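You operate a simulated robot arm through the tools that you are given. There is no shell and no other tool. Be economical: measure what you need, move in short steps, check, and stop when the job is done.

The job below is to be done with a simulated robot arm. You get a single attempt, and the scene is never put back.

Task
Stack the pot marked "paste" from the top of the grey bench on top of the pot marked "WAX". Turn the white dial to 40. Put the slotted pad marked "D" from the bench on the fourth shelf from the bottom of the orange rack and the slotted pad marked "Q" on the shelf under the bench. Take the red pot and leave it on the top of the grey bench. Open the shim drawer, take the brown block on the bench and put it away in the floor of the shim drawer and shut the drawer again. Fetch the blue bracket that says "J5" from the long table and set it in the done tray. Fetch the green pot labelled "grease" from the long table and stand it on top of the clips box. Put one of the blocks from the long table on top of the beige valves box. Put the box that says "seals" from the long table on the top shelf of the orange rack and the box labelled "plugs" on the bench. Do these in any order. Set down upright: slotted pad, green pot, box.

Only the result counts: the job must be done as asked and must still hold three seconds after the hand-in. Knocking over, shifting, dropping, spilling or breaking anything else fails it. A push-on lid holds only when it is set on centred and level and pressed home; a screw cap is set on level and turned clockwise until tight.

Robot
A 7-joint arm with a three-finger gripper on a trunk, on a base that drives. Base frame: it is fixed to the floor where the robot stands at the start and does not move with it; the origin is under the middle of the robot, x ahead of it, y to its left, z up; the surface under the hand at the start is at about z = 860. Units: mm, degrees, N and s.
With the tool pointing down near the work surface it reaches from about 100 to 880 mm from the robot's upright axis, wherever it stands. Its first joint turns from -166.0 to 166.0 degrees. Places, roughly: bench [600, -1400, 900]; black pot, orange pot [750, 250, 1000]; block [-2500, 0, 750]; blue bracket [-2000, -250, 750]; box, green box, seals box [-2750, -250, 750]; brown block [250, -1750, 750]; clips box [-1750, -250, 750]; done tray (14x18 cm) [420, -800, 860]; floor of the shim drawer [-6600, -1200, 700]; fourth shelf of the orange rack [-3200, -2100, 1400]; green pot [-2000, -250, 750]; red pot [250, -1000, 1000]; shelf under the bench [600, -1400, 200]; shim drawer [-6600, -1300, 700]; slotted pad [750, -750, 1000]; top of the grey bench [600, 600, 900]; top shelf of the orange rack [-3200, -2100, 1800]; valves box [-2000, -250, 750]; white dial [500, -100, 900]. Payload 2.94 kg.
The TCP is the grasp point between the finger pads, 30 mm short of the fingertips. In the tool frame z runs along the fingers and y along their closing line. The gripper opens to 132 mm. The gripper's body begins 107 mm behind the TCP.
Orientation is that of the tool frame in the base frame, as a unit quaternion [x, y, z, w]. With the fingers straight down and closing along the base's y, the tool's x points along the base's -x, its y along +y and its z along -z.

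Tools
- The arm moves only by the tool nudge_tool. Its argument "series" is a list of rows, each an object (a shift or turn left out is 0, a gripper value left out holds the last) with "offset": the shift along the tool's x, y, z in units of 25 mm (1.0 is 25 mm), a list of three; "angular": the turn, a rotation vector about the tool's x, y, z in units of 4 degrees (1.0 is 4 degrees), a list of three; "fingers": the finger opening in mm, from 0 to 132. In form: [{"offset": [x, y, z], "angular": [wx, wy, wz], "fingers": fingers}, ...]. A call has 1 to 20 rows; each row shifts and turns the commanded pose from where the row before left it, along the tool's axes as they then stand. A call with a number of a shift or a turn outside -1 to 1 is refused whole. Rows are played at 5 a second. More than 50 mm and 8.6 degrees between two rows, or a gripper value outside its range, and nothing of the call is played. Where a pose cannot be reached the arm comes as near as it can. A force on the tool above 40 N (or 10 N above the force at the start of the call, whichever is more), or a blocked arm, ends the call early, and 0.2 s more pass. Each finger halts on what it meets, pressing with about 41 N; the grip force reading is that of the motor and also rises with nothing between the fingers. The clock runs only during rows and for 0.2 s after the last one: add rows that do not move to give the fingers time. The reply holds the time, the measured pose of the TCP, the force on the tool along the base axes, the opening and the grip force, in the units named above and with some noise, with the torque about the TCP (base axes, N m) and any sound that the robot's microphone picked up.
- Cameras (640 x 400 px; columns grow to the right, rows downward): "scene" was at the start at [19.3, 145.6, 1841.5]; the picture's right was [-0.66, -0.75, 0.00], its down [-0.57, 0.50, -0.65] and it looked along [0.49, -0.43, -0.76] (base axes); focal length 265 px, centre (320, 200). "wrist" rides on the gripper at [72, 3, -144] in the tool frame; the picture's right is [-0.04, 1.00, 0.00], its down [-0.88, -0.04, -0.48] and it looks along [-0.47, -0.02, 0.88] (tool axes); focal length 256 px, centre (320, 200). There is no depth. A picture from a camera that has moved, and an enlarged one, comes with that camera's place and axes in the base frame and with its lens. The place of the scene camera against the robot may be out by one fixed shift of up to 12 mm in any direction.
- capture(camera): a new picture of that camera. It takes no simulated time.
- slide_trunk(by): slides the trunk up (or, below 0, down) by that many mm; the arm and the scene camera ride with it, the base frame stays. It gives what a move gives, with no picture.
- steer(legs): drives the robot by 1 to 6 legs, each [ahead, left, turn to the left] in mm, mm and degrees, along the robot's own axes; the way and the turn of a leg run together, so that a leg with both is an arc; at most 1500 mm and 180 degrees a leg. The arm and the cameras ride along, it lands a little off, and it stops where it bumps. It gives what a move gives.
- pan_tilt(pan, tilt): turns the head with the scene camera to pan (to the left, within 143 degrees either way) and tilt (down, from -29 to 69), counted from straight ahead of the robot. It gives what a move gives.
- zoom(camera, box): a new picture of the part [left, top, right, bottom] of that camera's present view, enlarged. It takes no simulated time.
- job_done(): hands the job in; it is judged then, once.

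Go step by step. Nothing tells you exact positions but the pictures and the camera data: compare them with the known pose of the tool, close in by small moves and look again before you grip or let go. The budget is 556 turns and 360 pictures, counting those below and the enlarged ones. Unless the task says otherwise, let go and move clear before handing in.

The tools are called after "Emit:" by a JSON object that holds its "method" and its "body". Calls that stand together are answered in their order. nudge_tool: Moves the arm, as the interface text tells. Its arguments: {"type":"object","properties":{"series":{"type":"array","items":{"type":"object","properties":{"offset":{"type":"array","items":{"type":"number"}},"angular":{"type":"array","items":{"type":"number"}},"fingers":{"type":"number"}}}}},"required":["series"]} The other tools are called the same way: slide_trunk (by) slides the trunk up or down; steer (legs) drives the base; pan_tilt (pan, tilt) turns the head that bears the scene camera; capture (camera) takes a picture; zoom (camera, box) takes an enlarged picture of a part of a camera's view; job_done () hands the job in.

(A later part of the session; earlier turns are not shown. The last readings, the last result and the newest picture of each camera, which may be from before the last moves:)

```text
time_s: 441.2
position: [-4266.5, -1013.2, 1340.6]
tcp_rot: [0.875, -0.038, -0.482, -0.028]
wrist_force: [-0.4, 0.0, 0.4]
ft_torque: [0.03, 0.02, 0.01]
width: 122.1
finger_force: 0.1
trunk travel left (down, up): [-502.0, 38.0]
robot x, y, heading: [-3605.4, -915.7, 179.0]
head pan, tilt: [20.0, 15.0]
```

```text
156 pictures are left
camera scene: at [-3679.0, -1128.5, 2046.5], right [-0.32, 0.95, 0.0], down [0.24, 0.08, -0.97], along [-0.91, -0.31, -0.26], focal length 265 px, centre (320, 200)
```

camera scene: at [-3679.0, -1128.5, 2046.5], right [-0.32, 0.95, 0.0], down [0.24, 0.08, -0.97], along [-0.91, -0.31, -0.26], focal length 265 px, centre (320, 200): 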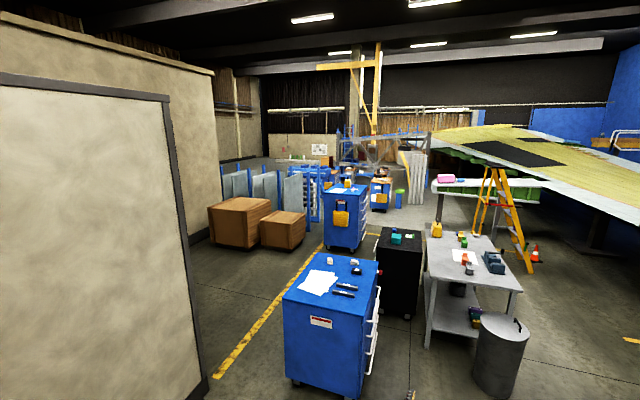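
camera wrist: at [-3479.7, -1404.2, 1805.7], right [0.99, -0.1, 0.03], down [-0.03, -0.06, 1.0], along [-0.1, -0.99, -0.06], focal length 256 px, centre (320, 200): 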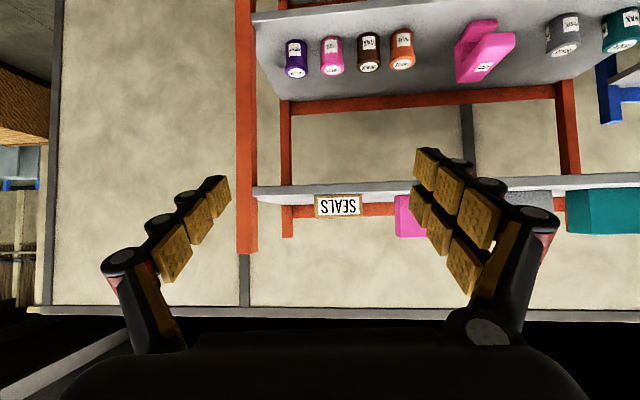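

Emit:
{"method": "zoom", "body": {"camera": "scene", "box": [260, 160, 460, 300]}}

Emit:
{"method": "zoom", "body": {"camera": "scene", "box": [260, 240, 420, 400]}}

```text
2.86 times, centred on (360, 230) of scene
camera zoom: at [-3679.0, -1128.5, 2046.5], right [-0.32, 0.95, 0.0], down [0.24, 0.08, -0.97], along [-0.91, -0.31, -0.26], focal length 757 px, centre (206, 114)
```

zoom: 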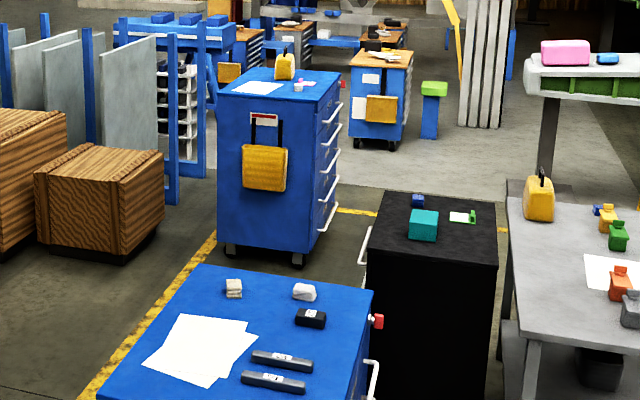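

```text
2.50 times, centred on (340, 320) of scene
camera zoom: at [-3679.0, -1128.5, 2046.5], right [-0.32, 0.95, 0.0], down [0.24, 0.08, -0.97], along [-0.91, -0.31, -0.26], focal length 662 px, centre (270, -100)
```

zoom: 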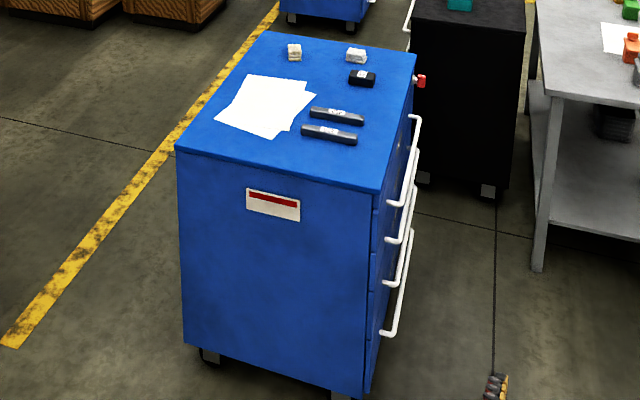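

The black cabinet near (−6500, −1150) has a handle on its −y face, matching the shim drawer. I return the hand to vertical, then drive around the blue chest.

Emit:
{"method": "nudge_tool", "body": {"series": [{"offset": [0.84, 0, 0.54], "fingers": 60}, {"offset": [0.84, 0, 0.54]}, {"offset": [0.84, 0, 0.54]}, {"offset": [0.84, 0, 0.54]}, {"offset": [0.84, 0, 0.54]}, {"offset": [0.84, 0, 0.54]}, {"offset": [0, 0, -1], "angular": [0, 0, 0]}, {"offset": [0, 0, -1]}, {"angular": [0, 1, 0]}, {"angular": [0, 1, 0]}, {"angular": [0, 1, 0]}, {"angular": [0, 1, 0]}, {"angular": [0, 1, 0]}, {"angular": [0, 1, 0]}, {"angular": [0, 1, 0]}, {}]}}

Emit:
{"method": "nudge_tool", "body": {"series": [{"angular": [0, 1, 0]}, {"angular": [0, 1, 0]}, {"angular": [0, 1, 0]}, {"angular": [0, 1, 0]}, {"angular": [0, 1, 0]}, {"angular": [0, 1, 0]}, {"angular": [0, 1, 0]}, {}]}}

```text
time_s: 444.6
position: [-4225.1, -1015.5, 1218.0]
tcp_rot: [0.965, -0.043, -0.257, -0.017]
wrist_force: [0.2, -0.4, 0.2]
ft_torque: [0.02, 0.01, 0.0]
width: 60.1
finger_force: 0.1
trunk travel left (down, up): [-502.0, 38.0]
robot x, y, heading: [-3608.9, -915.8, 179.0]
head pan, tilt: [20.0, 15.0]
```

```text
time_s: 446.4
position: [-4227.0, -1014.7, 1218.3]
tcp_rot: [0.999, -0.046, -0.016, -0.006]
wrist_force: [0.2, -0.2, 0.5]
ft_torque: [-0.03, 0.03, 0.01]
width: 60.1
finger_force: 0.0
trunk travel left (down, up): [-502.0, 38.0]
robot x, y, heading: [-3605.6, -917.6, 178.8]
head pan, tilt: [20.0, 15.0]
```

Emit:
{"method": "steer", "body": {"legs": [[800, 0, 1.2], [0, 1250, 0]]}}

Emit:
{"method": "pan_tilt", "body": {"pan": -15, "tilt": 15}}

Emit:
{"method": "capture", "body": {"camera": "scene"}}

```text
time_s: 448.6
position: [-4448.4, -901.8, 1217.0]
tcp_rot: [0.988, -0.153, -0.014, -0.009]
wrist_force: [-0.3, -0.7, 0.0]
ft_torque: [0.14, -0.03, -0.01]
width: 60.0
finger_force: 0.1
trunk travel left (down, up): [-502.0, 38.0]
robot x, y, heading: [-3818.4, -935.4, 166.5]
head pan, tilt: [20.0, 15.0]
stopped in leg 1: the robot was blocked; the commanded pose is now the measured one
```

```text
time_s: 449.6
position: [-4445.5, -900.1, 1217.1]
tcp_rot: [0.988, -0.153, -0.015, -0.008]
wrist_force: [-0.3, -0.1, 0.2]
ft_torque: [-0.02, 0.02, -0.01]
width: 60.0
finger_force: 0.1
trunk travel left (down, up): [-502.0, 38.0]
robot x, y, heading: [-3820.5, -933.7, 166.7]
head pan, tilt: [-15.0, 15.0]
```

```text
153 pictures are left
camera scene: at [-3926.2, -1074.5, 2046.6], right [0.47, 0.88, 0.0], down [0.23, -0.12, -0.97], along [-0.85, 0.46, -0.26], focal length 265 px, centre (320, 200)
```

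scene: 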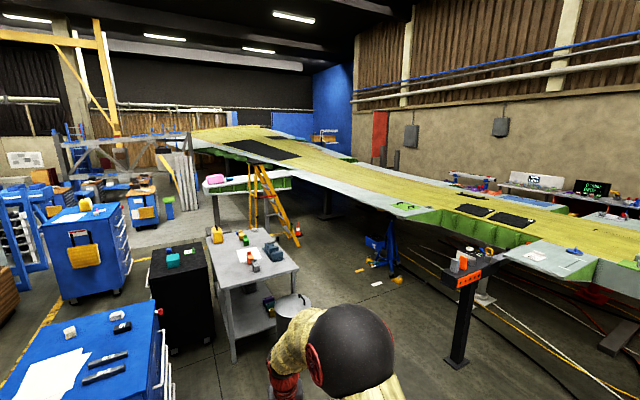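

The base bumped into something. I look down around the robot.

Emit:
{"method": "pan_tilt", "body": {"pan": 0, "tilt": 60}}

Emit:
{"method": "capture", "body": {"camera": "scene"}}

Emit:
{"method": "pan_tilt", "body": {"pan": 70, "tilt": 50}}

Emit:
{"method": "capture", "body": {"camera": "scene"}}

Emit:
{"method": "pan_tilt", "body": {"pan": -70, "tilt": 50}}

Emit:
{"method": "capture", "body": {"camera": "scene"}}

```text
time_s: 450.7
position: [-4445.5, -901.0, 1217.7]
tcp_rot: [0.988, -0.153, -0.015, -0.008]
wrist_force: [-0.2, 0.1, 0.4]
ft_torque: [-0.01, 0.0, 0.01]
width: 60.1
finger_force: 0.1
trunk travel left (down, up): [-502.0, 38.0]
robot x, y, heading: [-3817.4, -933.6, 166.4]
head pan, tilt: [0.0, 60.0]
```

```text
152 pictures are left
camera scene: at [-3909.3, -1104.1, 1980.2], right [0.23, 0.97, 0.0], down [0.84, -0.2, -0.5], along [-0.49, 0.12, -0.87], focal length 265 px, centre (320, 200)
```

scene: 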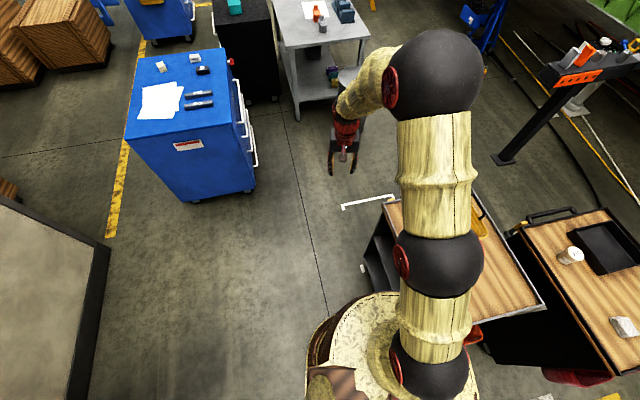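

```text
time_s: 452.1
position: [-4445.6, -900.3, 1217.9]
tcp_rot: [0.988, -0.153, -0.015, -0.008]
wrist_force: [0.1, -0.4, 0.0]
ft_torque: [0.01, 0.0, -0.01]
width: 59.9
finger_force: 0.0
trunk travel left (down, up): [-502.0, 38.0]
robot x, y, heading: [-3818.0, -936.5, 166.6]
head pan, tilt: [70.0, 50.0]
```

```text
151 pictures are left
camera scene: at [-3886.8, -1183.9, 1992.7], right [-0.83, 0.55, 0.0], down [0.42, 0.64, -0.64], along [-0.35, -0.54, -0.77], focal length 265 px, centre (320, 200)
```

scene: 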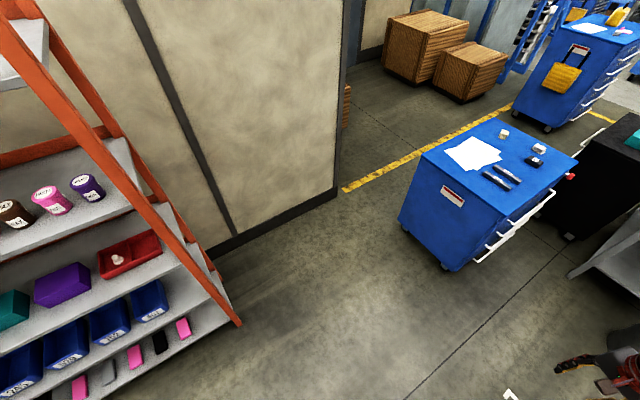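

```text
time_s: 454.4
position: [-4445.7, -900.8, 1217.7]
tcp_rot: [0.988, -0.153, -0.016, -0.008]
wrist_force: [0.2, -1.3, 0.8]
ft_torque: [-0.02, 0.0, -0.01]
width: 60.2
finger_force: 0.0
trunk travel left (down, up): [-502.0, 38.0]
robot x, y, heading: [-3823.4, -932.7, 166.7]
head pan, tilt: [-70.0, 50.0]
```

```text
150 pictures are left
camera scene: at [-3853.3, -1043.2, 1992.8], right [0.99, 0.12, 0.0], down [0.09, -0.76, -0.64], along [-0.07, 0.64, -0.77], focal length 265 px, centre (320, 200)
```

scene: 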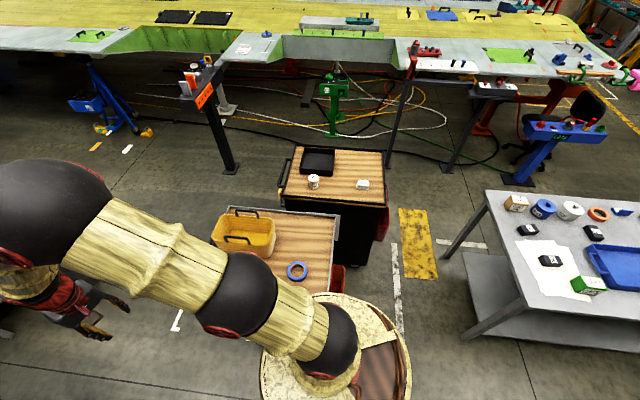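

It was the grey cart's edge; nothing on it moved. I slide away from it and go around.

Emit:
{"method": "steer", "body": {"legs": [[0, 330, 0], [0, 0, 13.4], [750, 0, 0]]}}

Emit:
{"method": "pan_tilt", "body": {"pan": 0, "tilt": 40}}

Emit:
{"method": "capture", "body": {"camera": "scene"}}

```text
time_s: 461.0
position: [-5257.5, -1363.7, 1218.3]
tcp_rot: [0.999, -0.041, -0.015, -0.006]
wrist_force: [-0.2, -0.9, -0.3]
ft_torque: [0.0, -0.01, 0.03]
width: 60.0
finger_force: 0.0
trunk travel left (down, up): [-502.0, 38.0]
robot x, y, heading: [-4642.0, -1254.7, 179.6]
head pan, tilt: [-70.0, 50.0]
```

```text
time_s: 462.4
position: [-5256.3, -1364.2, 1217.8]
tcp_rot: [0.999, -0.04, -0.016, -0.006]
wrist_force: [-0.3, 0.6, -0.6]
ft_torque: [0.03, -0.04, -0.02]
width: 60.0
finger_force: 0.1
trunk travel left (down, up): [-502.0, 38.0]
robot x, y, heading: [-4640.8, -1254.2, 179.8]
head pan, tilt: [0.0, 40.0]
```

```text
149 pictures are left
camera scene: at [-4704.9, -1439.3, 2006.9], right [0.01, 1.0, 0.0], down [0.64, 0.0, -0.77], along [-0.77, 0.01, -0.64], focal length 265 px, centre (320, 200)
```

scene: 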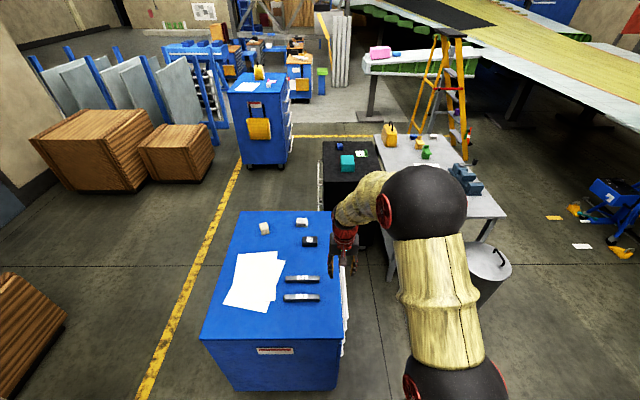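

Emit:
{"method": "steer", "body": {"legs": [[0, 1000, 0], [1000, 0, 0]]}}

Emit:
{"method": "pan_tilt", "body": {"pan": -35, "tilt": 30}}

Emit:
{"method": "capture", "body": {"camera": "scene"}}

```text
time_s: 472.5
position: [-6277.1, -2330.2, 1217.3]
tcp_rot: [0.998, -0.056, -0.015, -0.007]
wrist_force: [-0.2, 0.1, 0.2]
ft_torque: [-0.05, -0.04, 0.0]
width: 60.0
finger_force: 0.2
trunk travel left (down, up): [-502.0, 38.0]
robot x, y, heading: [-5655.4, -2240.9, 178.0]
head pan, tilt: [0.0, 40.0]
```

```text
time_s: 473.5
position: [-6278.2, -2330.2, 1218.2]
tcp_rot: [0.998, -0.056, -0.016, -0.006]
wrist_force: [-0.1, -1.3, 0.5]
ft_torque: [0.03, 0.01, 0.01]
width: 60.1
finger_force: 0.0
trunk travel left (down, up): [-502.0, 38.0]
robot x, y, heading: [-5656.9, -2241.2, 177.9]
head pan, tilt: [-35.0, 30.0]
```

```text
148 pictures are left
camera scene: at [-5715.7, -2371.9, 2022.3], right [0.6, 0.8, 0.0], down [0.4, -0.3, -0.87], along [-0.69, 0.52, -0.5], focal length 265 px, centre (320, 200)
```

scene: 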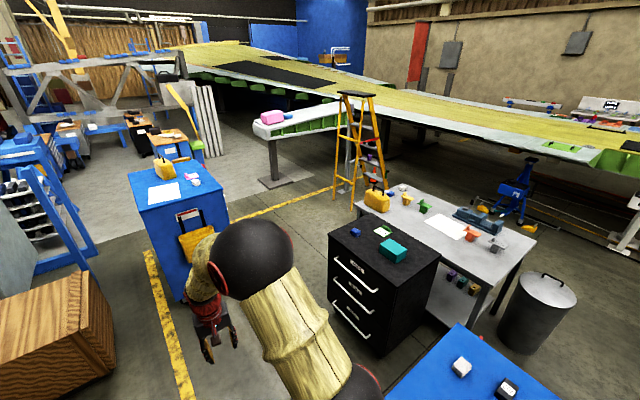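

Emit:
{"method": "zoom", "body": {"camera": "scene", "box": [310, 200, 450, 370]}}

```text
2.35 times, centred on (380, 285) of scene
camera zoom: at [-5715.7, -2371.9, 2022.3], right [0.6, 0.8, 0.0], down [0.4, -0.3, -0.87], along [-0.69, 0.52, -0.5], focal length 623 px, centre (179, 0)
```

zoom: 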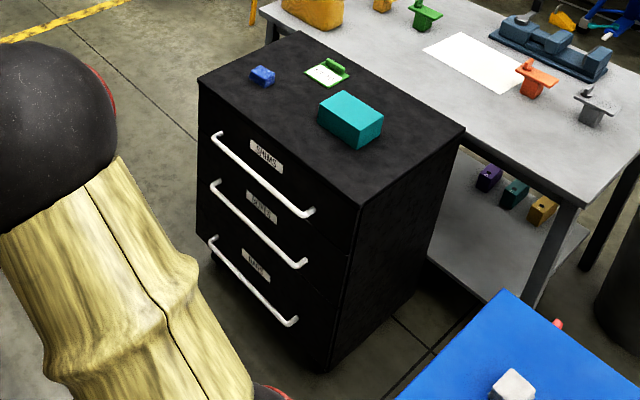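

The SHIMS drawer is the top one, with a horizontal bar handle at about y≈−1480, z≈805. I position the robot with the handle on its right.

Emit:
{"method": "steer", "body": {"legs": [[540, 0, 2], [0, -255, 0]]}}

Emit:
{"method": "pan_tilt", "body": {"pan": -75, "tilt": 45}}

Emit:
{"method": "capture", "body": {"camera": "scene"}}

```text
time_s: 478.0
position: [-6834.1, -2113.6, 1218.5]
tcp_rot: [0.998, -0.058, -0.017, -0.008]
wrist_force: [0.7, -0.1, 1.1]
ft_torque: [0.02, 0.0, 0.0]
width: 59.9
finger_force: 0.0
trunk travel left (down, up): [-502.0, 38.0]
robot x, y, heading: [-6211.0, -2027.3, 177.5]
head pan, tilt: [-35.0, 30.0]
stopped in leg 2: the robot was blocked; the commanded pose is now the measured one
```

```text
time_s: 479.0
position: [-6832.9, -2111.6, 1218.2]
tcp_rot: [0.998, -0.058, -0.016, -0.006]
wrist_force: [0.4, 0.3, -0.6]
ft_torque: [0.02, -0.02, 0.01]
width: 59.8
finger_force: 0.1
trunk travel left (down, up): [-502.0, 38.0]
robot x, y, heading: [-6212.3, -2030.4, 177.8]
head pan, tilt: [-75.0, 45.0]
```

```text
146 pictures are left
camera scene: at [-6216.9, -2131.7, 1999.7], right [0.98, 0.22, 0.0], down [0.16, -0.69, -0.71], along [-0.16, 0.69, -0.71], focal length 265 px, centre (320, 200)
```

scene: 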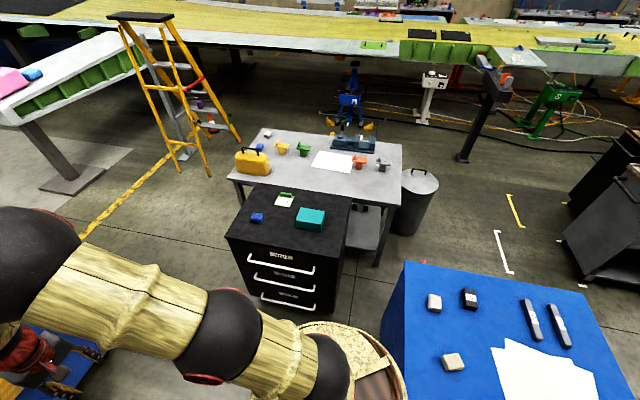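

The base touched the blue chest corner. I move away, go west and face the cabinet.

Emit:
{"method": "steer", "body": {"legs": [[0, 120, 0], [340, 0, 2.3], [0, 0, -90]]}}

Emit:
{"method": "pan_tilt", "body": {"pan": 0, "tilt": 45}}

Emit:
{"method": "capture", "body": {"camera": "scene"}}

Emit:
{"method": "capture", "body": {"camera": "wrist"}}

```text
time_s: 485.9
position: [-6660.0, -1519.6, 1218.8]
tcp_rot: [-0.677, 0.736, 0.007, 0.016]
wrist_force: [-0.3, 0.5, -0.4]
ft_torque: [0.02, -0.02, 0.02]
width: 60.3
finger_force: 0.1
trunk travel left (down, up): [-502.0, 38.0]
robot x, y, heading: [-6551.6, -2136.7, 89.8]
head pan, tilt: [-75.0, 45.0]
```

```text
time_s: 487.4
position: [-6660.5, -1520.0, 1218.1]
tcp_rot: [-0.678, 0.735, 0.008, 0.016]
wrist_force: [-0.4, 0.4, 0.0]
ft_torque: [-0.01, 0.0, 0.0]
width: 60.1
finger_force: 0.1
trunk travel left (down, up): [-502.0, 38.0]
robot x, y, heading: [-6557.4, -2138.1, 89.5]
head pan, tilt: [0.0, 45.0]
```

```text
145 pictures are left
camera scene: at [-6753.8, -2078.4, 1999.7], right [1.0, -0.01, 0.0], down [-0.01, -0.71, -0.71], along [0.01, 0.71, -0.71], focal length 265 px, centre (320, 200)
```

scene: 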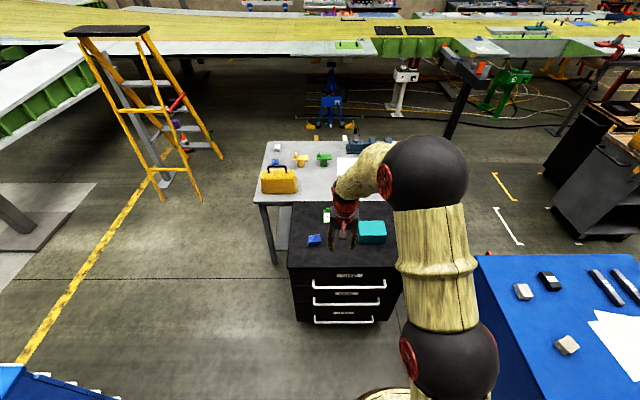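

```text
144 pictures are left
camera wrist: at [-6670.8, -1594.7, 1359.5], right [-0.99, 0.13, -0.01], down [0.1, 0.86, 0.51], along [0.07, 0.5, -0.86], focal length 256 px, centre (320, 200)
```

wrist: 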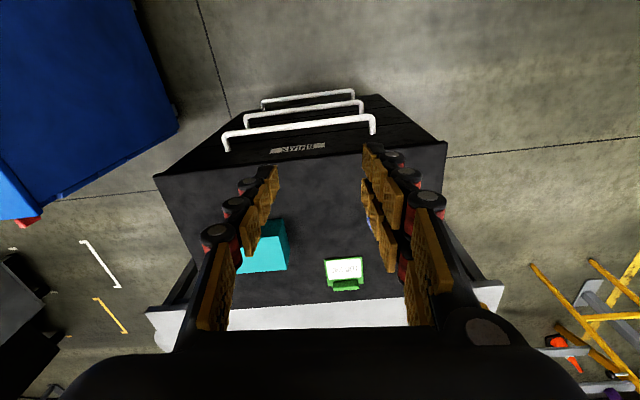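

The bar handle is at about (−6598, −1438, 745). I move over it and rotate the hand 90° so the fingers can straddle the bar.

Emit:
{"method": "nudge_tool", "body": {"series": [{"offset": [-0.87, -0.55, 0], "fingers": 60}, {"offset": [-0.87, -0.55, 0]}, {"offset": [-0.87, -0.55, 0]}, {"offset": [-0.87, -0.55, 0]}, {"angular": [0, 0, 1]}, {"angular": [0, 0, 1]}, {"angular": [0, 0, 1]}, {"angular": [0, 0, 1]}, {"angular": [0, 0, 1]}, {"angular": [0, 0, 1]}, {"angular": [0, 0, 1]}, {"angular": [0, 0, 1]}, {"angular": [0, 0, 1]}, {"angular": [0, 0, 1]}, {"angular": [0, 0, 1]}, {"angular": [0, 0, 1]}, {"angular": [0, 0, 1]}, {"angular": [0, 0, 1]}, {"angular": [0, 0, 1]}]}}

Emit:
{"method": "nudge_tool", "body": {"series": [{"angular": [0, 0, 1]}, {"angular": [0, 0, 1]}, {"angular": [0, 0, 1]}, {"angular": [0, 0, 1]}, {"angular": [0, 0, 1]}, {"angular": [0, 0, 1]}, {"angular": [0, 0, 0.3]}, {}]}}

Emit:
{"method": "capture", "body": {"camera": "wrist"}}

```text
time_s: 491.4
position: [-6597.9, -1437.1, 1222.8]
tcp_rot: [-0.218, 0.976, 0.014, 0.01]
wrist_force: [0.2, -0.4, -0.2]
ft_torque: [-0.02, 0.0, 0.03]
width: 60.0
finger_force: 0.2
trunk travel left (down, up): [-502.0, 38.0]
robot x, y, heading: [-6554.1, -2139.3, 89.6]
head pan, tilt: [0.0, 45.0]
```

```text
time_s: 493.2
position: [-6597.5, -1437.0, 1221.9]
tcp_rot: [0.0, 1.0, 0.017, 0.008]
wrist_force: [0.4, 0.3, 0.3]
ft_torque: [0.0, 0.02, 0.06]
width: 60.2
finger_force: 0.0
trunk travel left (down, up): [-502.0, 38.0]
robot x, y, heading: [-6553.5, -2140.8, 89.4]
head pan, tilt: [0.0, 45.0]
```

```text
143 pictures are left
camera wrist: at [-6671.1, -1437.6, 1365.0], right [0.04, 1.0, 0.03], down [0.87, -0.05, 0.49], along [0.49, 0.01, -0.87], focal length 256 px, centre (320, 200)
```

wrist: 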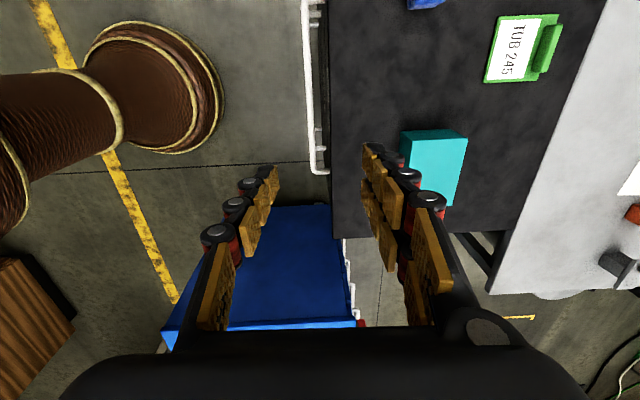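

Emit:
{"method": "nudge_tool", "body": {"series": [{"angular": [0.49, 0.23, 0]}, {"offset": [0, 0, 1]}, {"offset": [0, 0, 1]}, {"offset": [0, 0, 1]}, {"offset": [0, 0, 1]}, {"offset": [0, 0, 1]}, {"offset": [0, 0, 1]}, {"offset": [0, 0, 1]}, {"offset": [0, 0, 1]}, {}]}}

Emit:
{"method": "capture", "body": {"camera": "wrist"}}

Emit:
{"method": "zoom", "body": {"camera": "scene", "box": [270, 200, 430, 340]}}

```text
time_s: 495.4
position: [-6597.1, -1438.3, 1022.6]
tcp_rot: [-0.001, 1.0, -0.001, 0.0]
wrist_force: [0.0, -0.2, -0.1]
ft_torque: [0.04, -0.01, -0.01]
width: 60.0
finger_force: 0.0
trunk travel left (down, up): [-502.0, 38.0]
robot x, y, heading: [-6551.0, -2134.6, 89.6]
head pan, tilt: [0.0, 45.0]
```

```text
142 pictures are left
camera wrist: at [-6668.2, -1432.6, 1166.3], right [0.04, 1.0, 0.0], down [0.88, -0.04, 0.47], along [0.47, -0.02, -0.88], focal length 256 px, centre (320, 200)
```

wrist: 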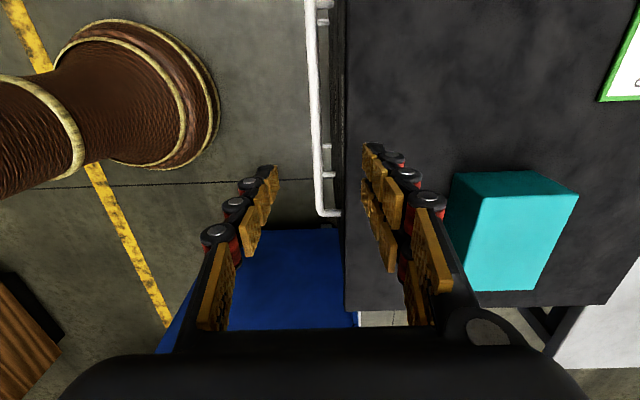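

```text
2.86 times, centred on (350, 270) of scene
camera zoom: at [-6753.8, -2078.7, 1999.7], right [1.0, -0.01, 0.0], down [-0.01, -0.71, -0.71], along [0.01, 0.71, -0.71], focal length 757 px, centre (234, 0)
```

zoom: 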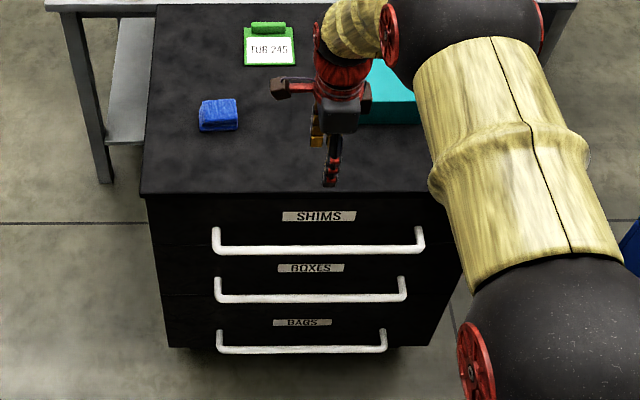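

The gripper body would hit the cabinet top if vertical, so I tilt the closing plane ~36° forward so the rear finger slips behind the bar.

Emit:
{"method": "nudge_tool", "body": {"series": [{"offset": [0, -0.6, 0], "angular": [-1, 0, 0], "fingers": 28}, {"offset": [0, -0.6, 0], "angular": [-1, 0, 0]}, {"offset": [0, -0.6, 0], "angular": [-1, 0, 0]}, {"offset": [0, -0.6, 0], "angular": [-1, 0, 0]}, {"offset": [0, -0.6, 0], "angular": [-1, 0, 0]}, {"angular": [-1, 0, 0]}, {"angular": [-1, 0, 0]}, {"angular": [-1, 0, 0]}, {"angular": [-1, 0, 0]}, {}]}}

Emit:
{"method": "capture", "body": {"camera": "wrist"}}

```text
time_s: 497.6
position: [-6610.6, -1510.2, 1013.1]
tcp_rot: [-0.006, 0.967, 0.252, -0.024]
wrist_force: [-0.7, 0.0, -0.6]
ft_torque: [-0.01, 0.01, 0.02]
width: 28.0
finger_force: 0.0
out of reach, approached as far as the arm can: row 8, 9
trunk travel left (down, up): [-502.0, 38.0]
robot x, y, heading: [-6556.7, -2136.9, 89.8]
head pan, tilt: [0.0, 45.0]
```

```text
140 pictures are left
camera wrist: at [-6674.5, -1576.4, 1143.1], right [0.04, 0.87, 0.49], down [0.9, -0.24, 0.36], along [0.43, 0.42, -0.8], focal length 256 px, centre (320, 200)
```

wrist: 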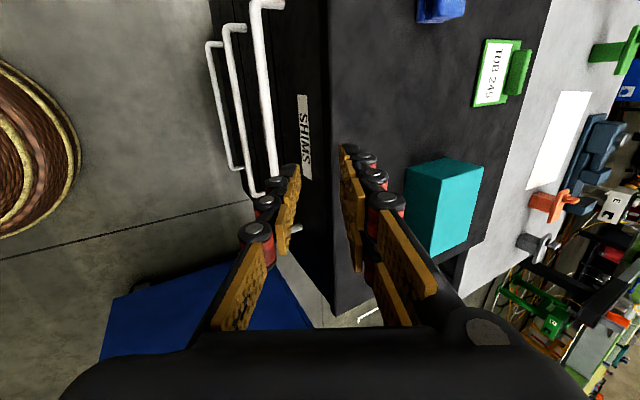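

Emit:
{"method": "slide_trunk", "body": {"by": -150}}

Emit:
{"method": "capture", "body": {"camera": "wrist"}}

Emit:
{"method": "zoom", "body": {"camera": "scene", "box": [270, 200, 430, 340]}}

```text
time_s: 499.3
position: [-6610.1, -1509.5, 864.6]
tcp_rot: [-0.006, 0.968, 0.252, -0.023]
wrist_force: [-0.4, -0.2, 0.3]
ft_torque: [-0.02, -0.01, -0.01]
width: 28.3
finger_force: 0.2
trunk travel left (down, up): [-352.0, 188.0]
robot x, y, heading: [-6554.3, -2141.2, 89.6]
head pan, tilt: [0.0, 45.0]
```

```text
139 pictures are left
camera wrist: at [-6674.5, -1576.6, 993.3], right [0.04, 0.87, 0.49], down [0.9, -0.24, 0.36], along [0.43, 0.42, -0.8], focal length 256 px, centre (320, 200)
```

wrist: 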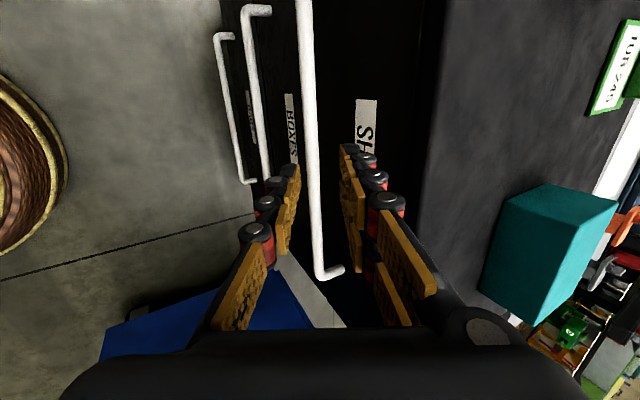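

```text
2.86 times, centred on (350, 270) of scene
camera zoom: at [-6753.8, -2078.7, 1849.8], right [1.0, -0.01, 0.0], down [-0.01, -0.71, -0.71], along [0.01, 0.71, -0.71], focal length 757 px, centre (234, 0)
```

zoom: 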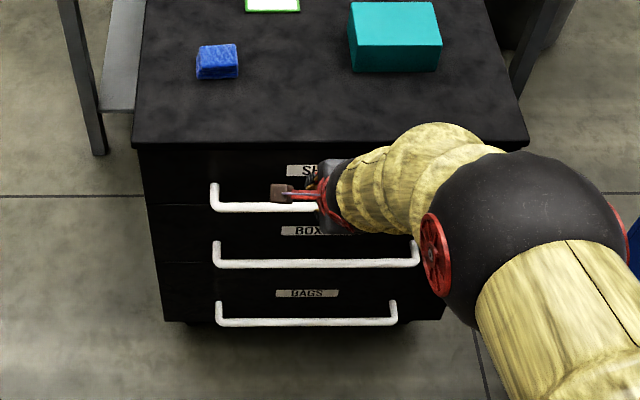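

Emit:
{"method": "nudge_tool", "body": {"series": [{"offset": [0, -0.2, 0.8]}, {"offset": [0, 0, 0.8]}, {"offset": [0, 0, 0.8]}, {}]}}

Emit:
{"method": "capture", "body": {"camera": "wrist"}}

```text
time_s: 500.3
position: [-6612.1, -1485.0, 807.8]
tcp_rot: [-0.007, 0.968, 0.252, -0.023]
wrist_force: [0.0, -0.3, 0.0]
ft_torque: [0.01, 0.02, -0.03]
width: 27.8
finger_force: 0.0
trunk travel left (down, up): [-352.0, 188.0]
robot x, y, heading: [-6553.6, -2140.4, 89.8]
head pan, tilt: [0.0, 45.0]
```

```text
137 pictures are left
camera wrist: at [-6677.1, -1551.8, 938.6], right [0.04, 0.87, 0.48], down [0.9, -0.24, 0.36], along [0.43, 0.42, -0.8], focal length 256 px, centre (320, 200)
```

wrist: 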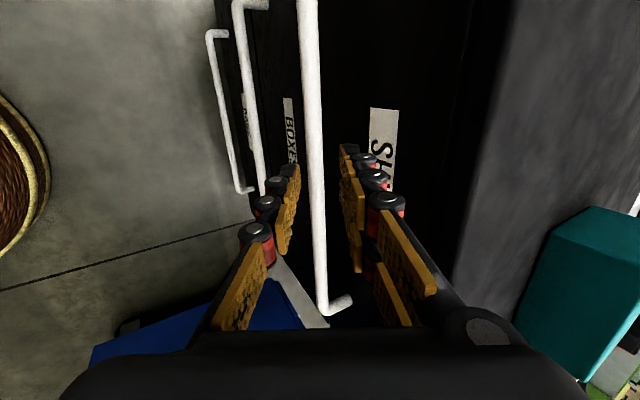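

Emit:
{"method": "nudge_tool", "body": {"series": [{"offset": [0, -0.1, 0.5]}, {"offset": [0, 0, 0.5]}, {"offset": [0, 0, 0.4]}, {}]}}

Emit:
{"method": "capture", "body": {"camera": "wrist"}}

Emit:
{"method": "zoom", "body": {"camera": "scene", "box": [310, 230, 410, 310]}}

```text
time_s: 501.3
position: [-6613.9, -1470.0, 775.7]
tcp_rot: [-0.005, 0.967, 0.252, -0.023]
wrist_force: [-0.9, 0.4, 0.3]
ft_torque: [0.02, -0.03, -0.01]
width: 27.9
finger_force: 0.0
trunk travel left (down, up): [-352.0, 188.0]
robot x, y, heading: [-6553.6, -2135.9, 89.7]
head pan, tilt: [0.0, 45.0]
```

```text
136 pictures are left
camera wrist: at [-6678.6, -1536.7, 906.6], right [0.04, 0.87, 0.48], down [0.9, -0.24, 0.36], along [0.43, 0.42, -0.8], focal length 256 px, centre (320, 200)
```

wrist: 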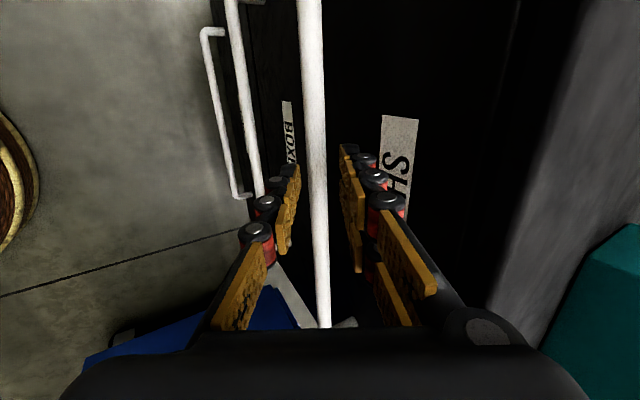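

```text
5.00 times, centred on (360, 270) of scene
camera zoom: at [-6753.8, -2078.5, 1849.7], right [1.0, -0.01, 0.0], down [-0.01, -0.71, -0.71], along [0.01, 0.71, -0.71], focal length 1325 px, centre (120, -150)
```

zoom: 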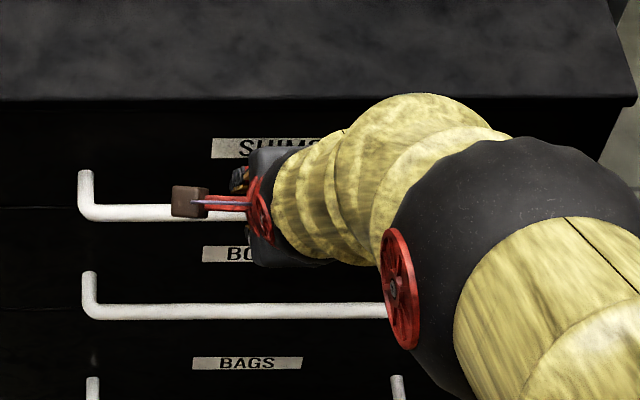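

The bar is between the fingertips. I close on it.

Emit:
{"method": "nudge_tool", "body": {"series": [{"fingers": 5}, {}, {}, {}]}}

Emit:
{"method": "capture", "body": {"camera": "wrist"}}

```text
time_s: 502.3
position: [-6613.9, -1469.8, 777.6]
tcp_rot: [-0.006, 0.967, 0.252, -0.023]
wrist_force: [0.1, 0.5, 0.3]
ft_torque: [0.01, -0.02, -0.01]
width: 5.2
finger_force: 0.0
trunk travel left (down, up): [-352.0, 188.0]
robot x, y, heading: [-6554.9, -2142.1, 89.5]
head pan, tilt: [0.0, 45.0]
```

```text
134 pictures are left
camera wrist: at [-6678.6, -1536.8, 906.7], right [0.04, 0.87, 0.48], down [0.9, -0.24, 0.36], along [0.43, 0.42, -0.8], focal length 256 px, centre (320, 200)
```

wrist: 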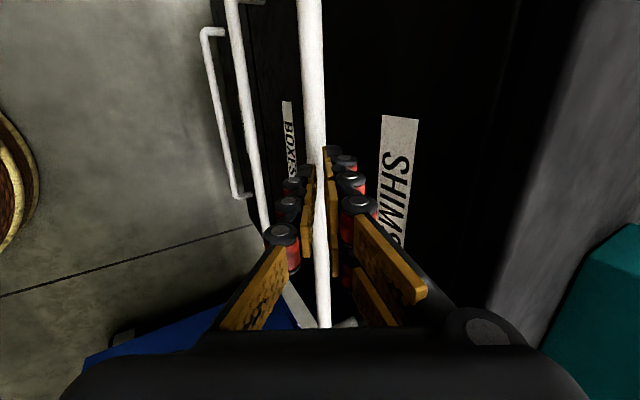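

Not yet reaching. Reopen and advance 18 mm.

Emit:
{"method": "nudge_tool", "body": {"series": [{"fingers": 28}, {}, {"offset": [0, -0.08, 0.35]}, {"offset": [0, 0, 0.35]}, {}]}}

Emit:
{"method": "zoom", "body": {"camera": "wrist", "box": [250, 100, 400, 260]}}

```text
time_s: 503.5
position: [-6615.2, -1463.0, 760.0]
tcp_rot: [-0.006, 0.968, 0.251, -0.023]
wrist_force: [0.2, 0.0, 0.3]
ft_torque: [-0.02, 0.01, -0.03]
width: 27.8
finger_force: 0.1
trunk travel left (down, up): [-352.0, 188.0]
robot x, y, heading: [-6555.8, -2137.4, 89.3]
head pan, tilt: [0.0, 45.0]
```

```text
2.50 times, centred on (325, 180) of wrist
camera zoom: at [-6679.5, -1530.2, 890.1], right [0.04, 0.87, 0.49], down [0.9, -0.24, 0.36], along [0.43, 0.42, -0.8], focal length 640 px, centre (308, 250)
```

zoom: 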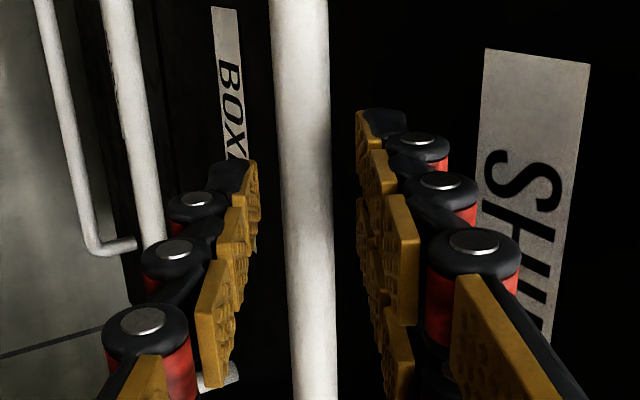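

Emit:
{"method": "nudge_tool", "body": {"series": [{"offset": [0, 0, 0.15]}, {"fingers": 5}, {}, {}, {}]}}

Emit:
{"method": "zoom", "body": {"camera": "wrist", "box": [250, 100, 400, 260]}}

```text
time_s: 504.7
position: [-6615.8, -1461.9, 757.8]
tcp_rot: [-0.007, 0.967, 0.252, -0.023]
wrist_force: [0.3, -5.2, 9.1]
ft_torque: [0.01, -0.17, 0.09]
width: 10.7
finger_force: 17.2
trunk travel left (down, up): [-352.0, 188.0]
robot x, y, heading: [-6556.3, -2140.6, 89.7]
head pan, tilt: [0.0, 45.0]
```

```text
2.50 times, centred on (325, 180) of wrist
camera zoom: at [-6680.1, -1528.6, 887.4], right [0.04, 0.87, 0.49], down [0.9, -0.24, 0.36], along [0.43, 0.42, -0.8], focal length 640 px, centre (308, 250)
```

zoom: 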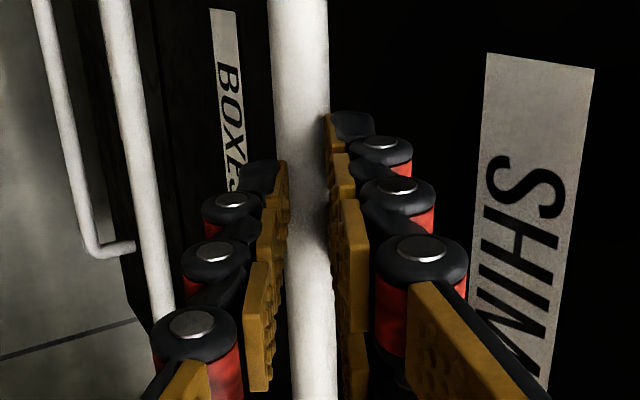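

Emit:
{"method": "nudge_tool", "body": {"series": [{"fingers": 28}, {}, {"offset": [0, 0, 0.25]}, {"offset": [0, 0, 0.2]}, {}, {"fingers": 5}, {}, {}, {}]}}

Emit:
{"method": "zoom", "body": {"camera": "wrist", "box": [250, 100, 400, 260]}}

```text
time_s: 506.7
position: [-6616.4, -1455.0, 747.0]
tcp_rot: [-0.006, 0.967, 0.252, -0.024]
wrist_force: [-0.1, -0.6, -1.5]
ft_torque: [-0.03, 0.08, -0.11]
width: 15.3
finger_force: 41.2
trunk travel left (down, up): [-352.0, 188.0]
robot x, y, heading: [-6559.3, -2140.0, 89.3]
head pan, tilt: [0.0, 45.0]
```

```text
2.50 times, centred on (325, 180) of wrist
camera zoom: at [-6680.4, -1522.6, 876.8], right [0.04, 0.87, 0.48], down [0.9, -0.24, 0.36], along [0.43, 0.42, -0.8], focal length 640 px, centre (308, 250)
```

zoom: 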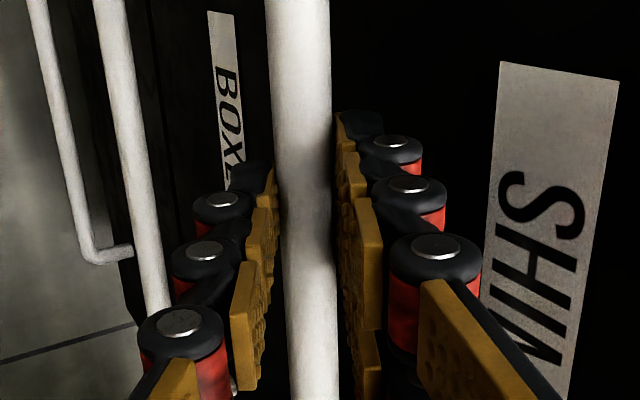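

Firm grip (15 mm). I pull by driving back.

Emit:
{"method": "steer", "body": {"legs": [[-120, 0, 0]]}}

Emit:
{"method": "capture", "body": {"camera": "scene"}}

```text
time_s: 508.0
position: [-6615.6, -1577.7, 747.5]
tcp_rot: [-0.006, 0.968, 0.25, -0.023]
wrist_force: [12.2, -2.0, -0.2]
ft_torque: [0.09, -0.38, -0.38]
width: 15.1
finger_force: 40.7
trunk travel left (down, up): [-352.0, 188.0]
robot x, y, heading: [-6550.4, -2259.0, 89.6]
head pan, tilt: [0.0, 45.0]
```

```text
130 pictures are left
camera scene: at [-6753.6, -2200.3, 1849.8], right [1.0, -0.01, 0.0], down [-0.01, -0.71, -0.71], along [0.0, 0.71, -0.71], focal length 265 px, centre (320, 200)
```

scene: 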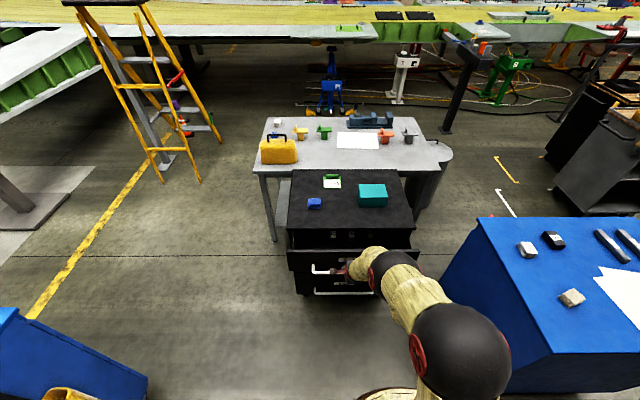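

The drawer is opening. Pull further 150 mm.

Emit:
{"method": "steer", "body": {"legs": [[-150, 0, 0]]}}

Emit:
{"method": "zoom", "body": {"camera": "scene", "box": [240, 150, 440, 310]}}

```text
time_s: 509.4
position: [-6616.1, -1729.2, 746.9]
tcp_rot: [-0.005, 0.968, 0.251, -0.022]
wrist_force: [8.1, -1.4, 4.1]
ft_torque: [0.16, -0.32, -0.22]
width: 15.0
finger_force: 41.7
trunk travel left (down, up): [-352.0, 188.0]
robot x, y, heading: [-6556.2, -2406.7, 89.7]
head pan, tilt: [0.0, 45.0]
```

```text
2.50 times, centred on (340, 230) of scene
camera zoom: at [-6755.0, -2352.6, 1849.8], right [1.0, -0.01, 0.0], down [-0.01, -0.71, -0.71], along [0.01, 0.71, -0.71], focal length 662 px, centre (270, 125)
```

zoom: 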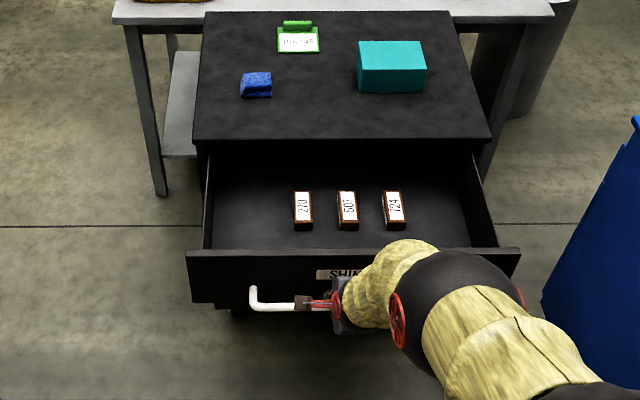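

The drawer is open with three blocks inside and plenty of free floor. I release the bar and back the hand off.

Emit:
{"method": "nudge_tool", "body": {"series": [{"fingers": 30}, {}, {}, {"offset": [0, 0, -0.8]}, {"offset": [0, 0, -1]}, {"offset": [0, 0, -1]}, {"offset": [0, 0, -1]}, {"offset": [0, 0, -1]}, {"offset": [0, 0, -1]}, {"offset": [0, 0, -1]}, {}]}}

Emit:
{"method": "capture", "body": {"camera": "wrist"}}

Emit:
{"method": "capture", "body": {"camera": "scene"}}

```text
time_s: 511.8
position: [-6607.3, -1812.2, 894.7]
tcp_rot: [-0.005, 0.968, 0.251, -0.023]
wrist_force: [0.6, -0.1, 0.2]
ft_torque: [-0.02, -0.02, 0.01]
width: 29.9
finger_force: 0.1
trunk travel left (down, up): [-352.0, 188.0]
robot x, y, heading: [-6553.8, -2412.6, 89.3]
head pan, tilt: [0.0, 45.0]
```

```text
128 pictures are left
camera wrist: at [-6672.3, -1880.1, 1025.6], right [0.04, 0.87, 0.48], down [0.9, -0.25, 0.36], along [0.43, 0.42, -0.8], focal length 256 px, centre (320, 200)
```

wrist: 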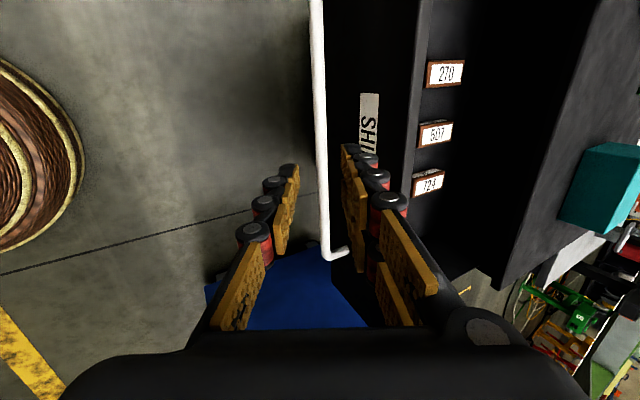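

```text
127 pictures are left
camera scene: at [-6755.7, -2351.5, 1849.6], right [1.0, -0.01, 0.0], down [-0.01, -0.71, -0.71], along [0.01, 0.71, -0.71], focal length 265 px, centre (320, 200)
```

scene: 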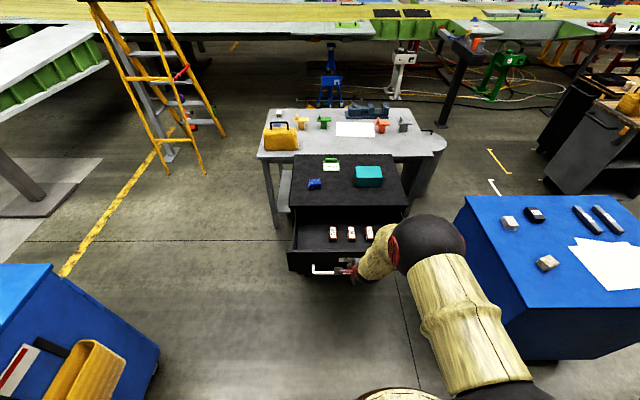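

I restore the neutral hand pose and drive back toward the long table.

Emit:
{"method": "slide_trunk", "body": {"by": 150}}

Emit:
{"method": "nudge_tool", "body": {"series": [{"angular": [1, 0, 0]}, {"angular": [1, 0, 0]}, {"angular": [1, 0, 0]}, {"angular": [1, 0, 0]}, {"angular": [1, 0, 0]}, {"angular": [1, 0, 0]}, {"angular": [1, 0, 0]}, {"angular": [0.3, 0, 0]}, {"angular": [0, 0, -1]}, {"angular": [0, 0, -1]}, {"angular": [0, 0, -1]}, {"angular": [0, 0, -1]}, {"angular": [0, 0, -1]}, {"angular": [0, 0, -1]}, {"angular": [0, 0, -1]}, {"angular": [0, 0, -1]}, {"angular": [0, 0, -1]}, {"angular": [0, 0, -1]}, {"angular": [0, 0, -1]}, {"angular": [0, 0, -1]}]}}

Emit:
{"method": "nudge_tool", "body": {"series": [{"angular": [0, 0, -1]}, {"angular": [0, 0, -1]}, {"angular": [0, 0, -1]}, {"angular": [0, 0, -1]}, {"angular": [0, 0, -1]}, {"angular": [0, 0, -1]}, {"angular": [0, 0, -1]}, {"angular": [0, 0, -1]}, {"angular": [0, 0, -1]}, {"angular": [0, 0, -1]}, {"angular": [0, 0, -0.5]}, {}]}}

```text
time_s: 513.5
position: [-6607.8, -1813.2, 1045.1]
tcp_rot: [-0.005, 0.968, 0.251, -0.023]
wrist_force: [0.2, 0.6, -0.2]
ft_torque: [0.04, 0.01, -0.02]
width: 29.9
finger_force: 0.0
trunk travel left (down, up): [-502.0, 38.0]
robot x, y, heading: [-6560.1, -2414.4, 89.5]
head pan, tilt: [0.0, 45.0]
```

```text
time_s: 517.7
position: [-6599.0, -1802.7, 1051.9]
tcp_rot: [-0.412, 0.908, 0.071, 0.027]
wrist_force: [-0.6, 0.0, -0.2]
ft_torque: [0.01, -0.01, -0.01]
width: 30.2
finger_force: 0.1
out of reach, approached as far as the arm can: row 4, 5, 6
trunk travel left (down, up): [-502.0, 38.0]
robot x, y, heading: [-6555.8, -2412.1, 89.3]
head pan, tilt: [0.0, 45.0]
```

```text
time_s: 520.3
position: [-6599.6, -1804.2, 1052.0]
tcp_rot: [0.71, -0.7, -0.056, -0.051]
wrist_force: [-0.5, 0.1, -0.3]
ft_torque: [0.01, 0.01, 0.01]
width: 30.0
finger_force: 0.0
trunk travel left (down, up): [-502.0, 38.0]
robot x, y, heading: [-6554.7, -2409.5, 89.4]
head pan, tilt: [0.0, 45.0]
```

Emit:
{"method": "nudge_tool", "body": {"series": [{"angular": [0.03, 0.72, 0]}, {"angular": [0.03, 0.72, 0]}, {"angular": [0.03, 0.72, 0]}, {"offset": [0, 0, -1]}, {"offset": [0, 0, -1]}, {"offset": [0, 0, -1]}, {"offset": [0, 0, -1]}, {}]}}

Emit:
{"method": "steer", "body": {"legs": [[0, 0, -89.4], [1500, 0, 0], [350, 0, 0]]}}

```text
time_s: 522.1
position: [-6596.2, -1804.7, 1151.5]
tcp_rot: [0.712, -0.703, -0.001, 0.001]
wrist_force: [-0.1, 0.3, 0.1]
ft_torque: [-0.02, -0.03, -0.01]
width: 29.7
finger_force: 0.1
trunk travel left (down, up): [-502.0, 38.0]
robot x, y, heading: [-6556.2, -2415.2, 89.5]
head pan, tilt: [0.0, 45.0]
```

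```text
time_s: 532.6
position: [-4571.6, -2209.9, 1152.2]
tcp_rot: [-0.087, 0.996, -0.002, 0.0]
wrist_force: [-1.4, 2.5, 0.3]
ft_torque: [-0.31, -0.07, 0.0]
width: 29.9
finger_force: 0.5
trunk travel left (down, up): [-502.0, 38.0]
robot x, y, heading: [-5163.4, -2350.2, 8.5]
head pan, tilt: [0.0, 45.0]
stopped in leg 2: the robot was blocked; the commanded pose is now the measured one
```

Blocked again; I look around.

Emit:
{"method": "pan_tilt", "body": {"pan": -40, "tilt": 55}}

Emit:
{"method": "capture", "body": {"camera": "scene"}}

Emit:
{"method": "pan_tilt", "body": {"pan": 40, "tilt": 55}}

Emit:
{"method": "capture", "body": {"camera": "scene"}}

```text
time_s: 533.7
position: [-4569.2, -2216.3, 1151.2]
tcp_rot: [-0.086, 0.996, 0.002, 0.001]
wrist_force: [0.1, -0.4, 0.4]
ft_torque: [0.03, 0.0, -0.02]
width: 29.6
finger_force: 0.0
trunk travel left (down, up): [-502.0, 38.0]
robot x, y, heading: [-5161.9, -2353.7, 8.6]
head pan, tilt: [-40.0, 55.0]
```

```text
126 pictures are left
camera scene: at [-5167.7, -2201.4, 1986.4], right [-0.52, -0.85, 0.0], down [-0.7, 0.43, -0.57], along [0.49, -0.3, -0.82], focal length 265 px, centre (320, 200)
```

scene: 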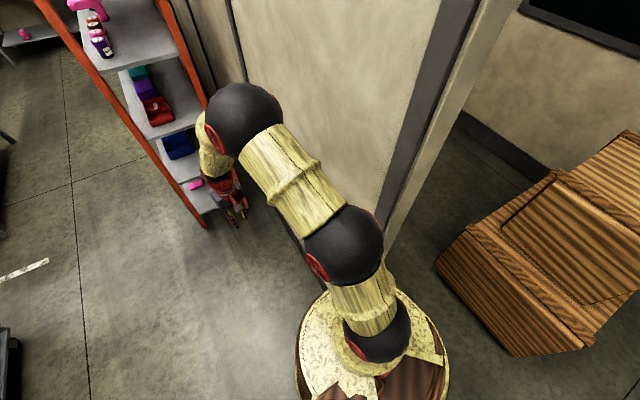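

```text
time_s: 535.2
position: [-4568.6, -2216.5, 1152.3]
tcp_rot: [-0.086, 0.996, 0.001, 0.0]
wrist_force: [0.7, -0.6, -0.1]
ft_torque: [-0.01, -0.03, -0.01]
width: 30.2
finger_force: 0.1
trunk travel left (down, up): [-502.0, 38.0]
robot x, y, heading: [-5167.1, -2352.2, 8.4]
head pan, tilt: [40.0, 55.0]
```

```text
125 pictures are left
camera scene: at [-5182.0, -2108.7, 1986.2], right [0.75, -0.66, 0.0], down [-0.54, -0.61, -0.57], along [0.38, 0.43, -0.82], focal length 265 px, centre (320, 200)
```

scene: 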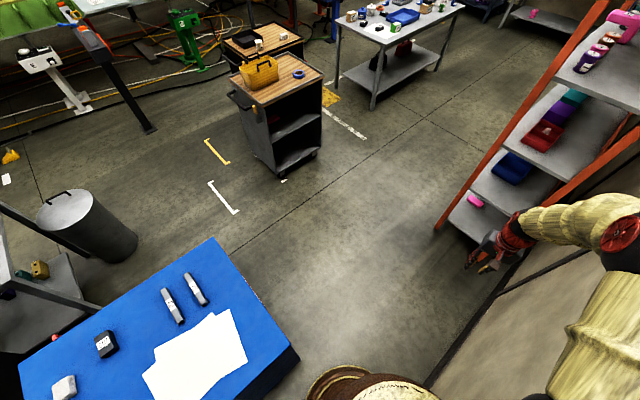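

The wall end is on the right. I sidestep left to y≈−2240, realign and continue.

Emit:
{"method": "steer", "body": {"legs": [[-30, 100, -8.4], [560, 0, 0], [0, 1000, 0]]}}

```text
time_s: 543.9
position: [-4043.5, -1218.1, 1151.7]
tcp_rot: [-0.008, 1.0, 0.001, 0.001]
wrist_force: [-0.1, 0.8, -0.2]
ft_torque: [-0.01, 0.02, 0.0]
width: 29.9
finger_force: 0.1
trunk travel left (down, up): [-502.0, 38.0]
robot x, y, heading: [-4649.7, -1259.4, -0.5]
head pan, tilt: [40.0, 55.0]
```

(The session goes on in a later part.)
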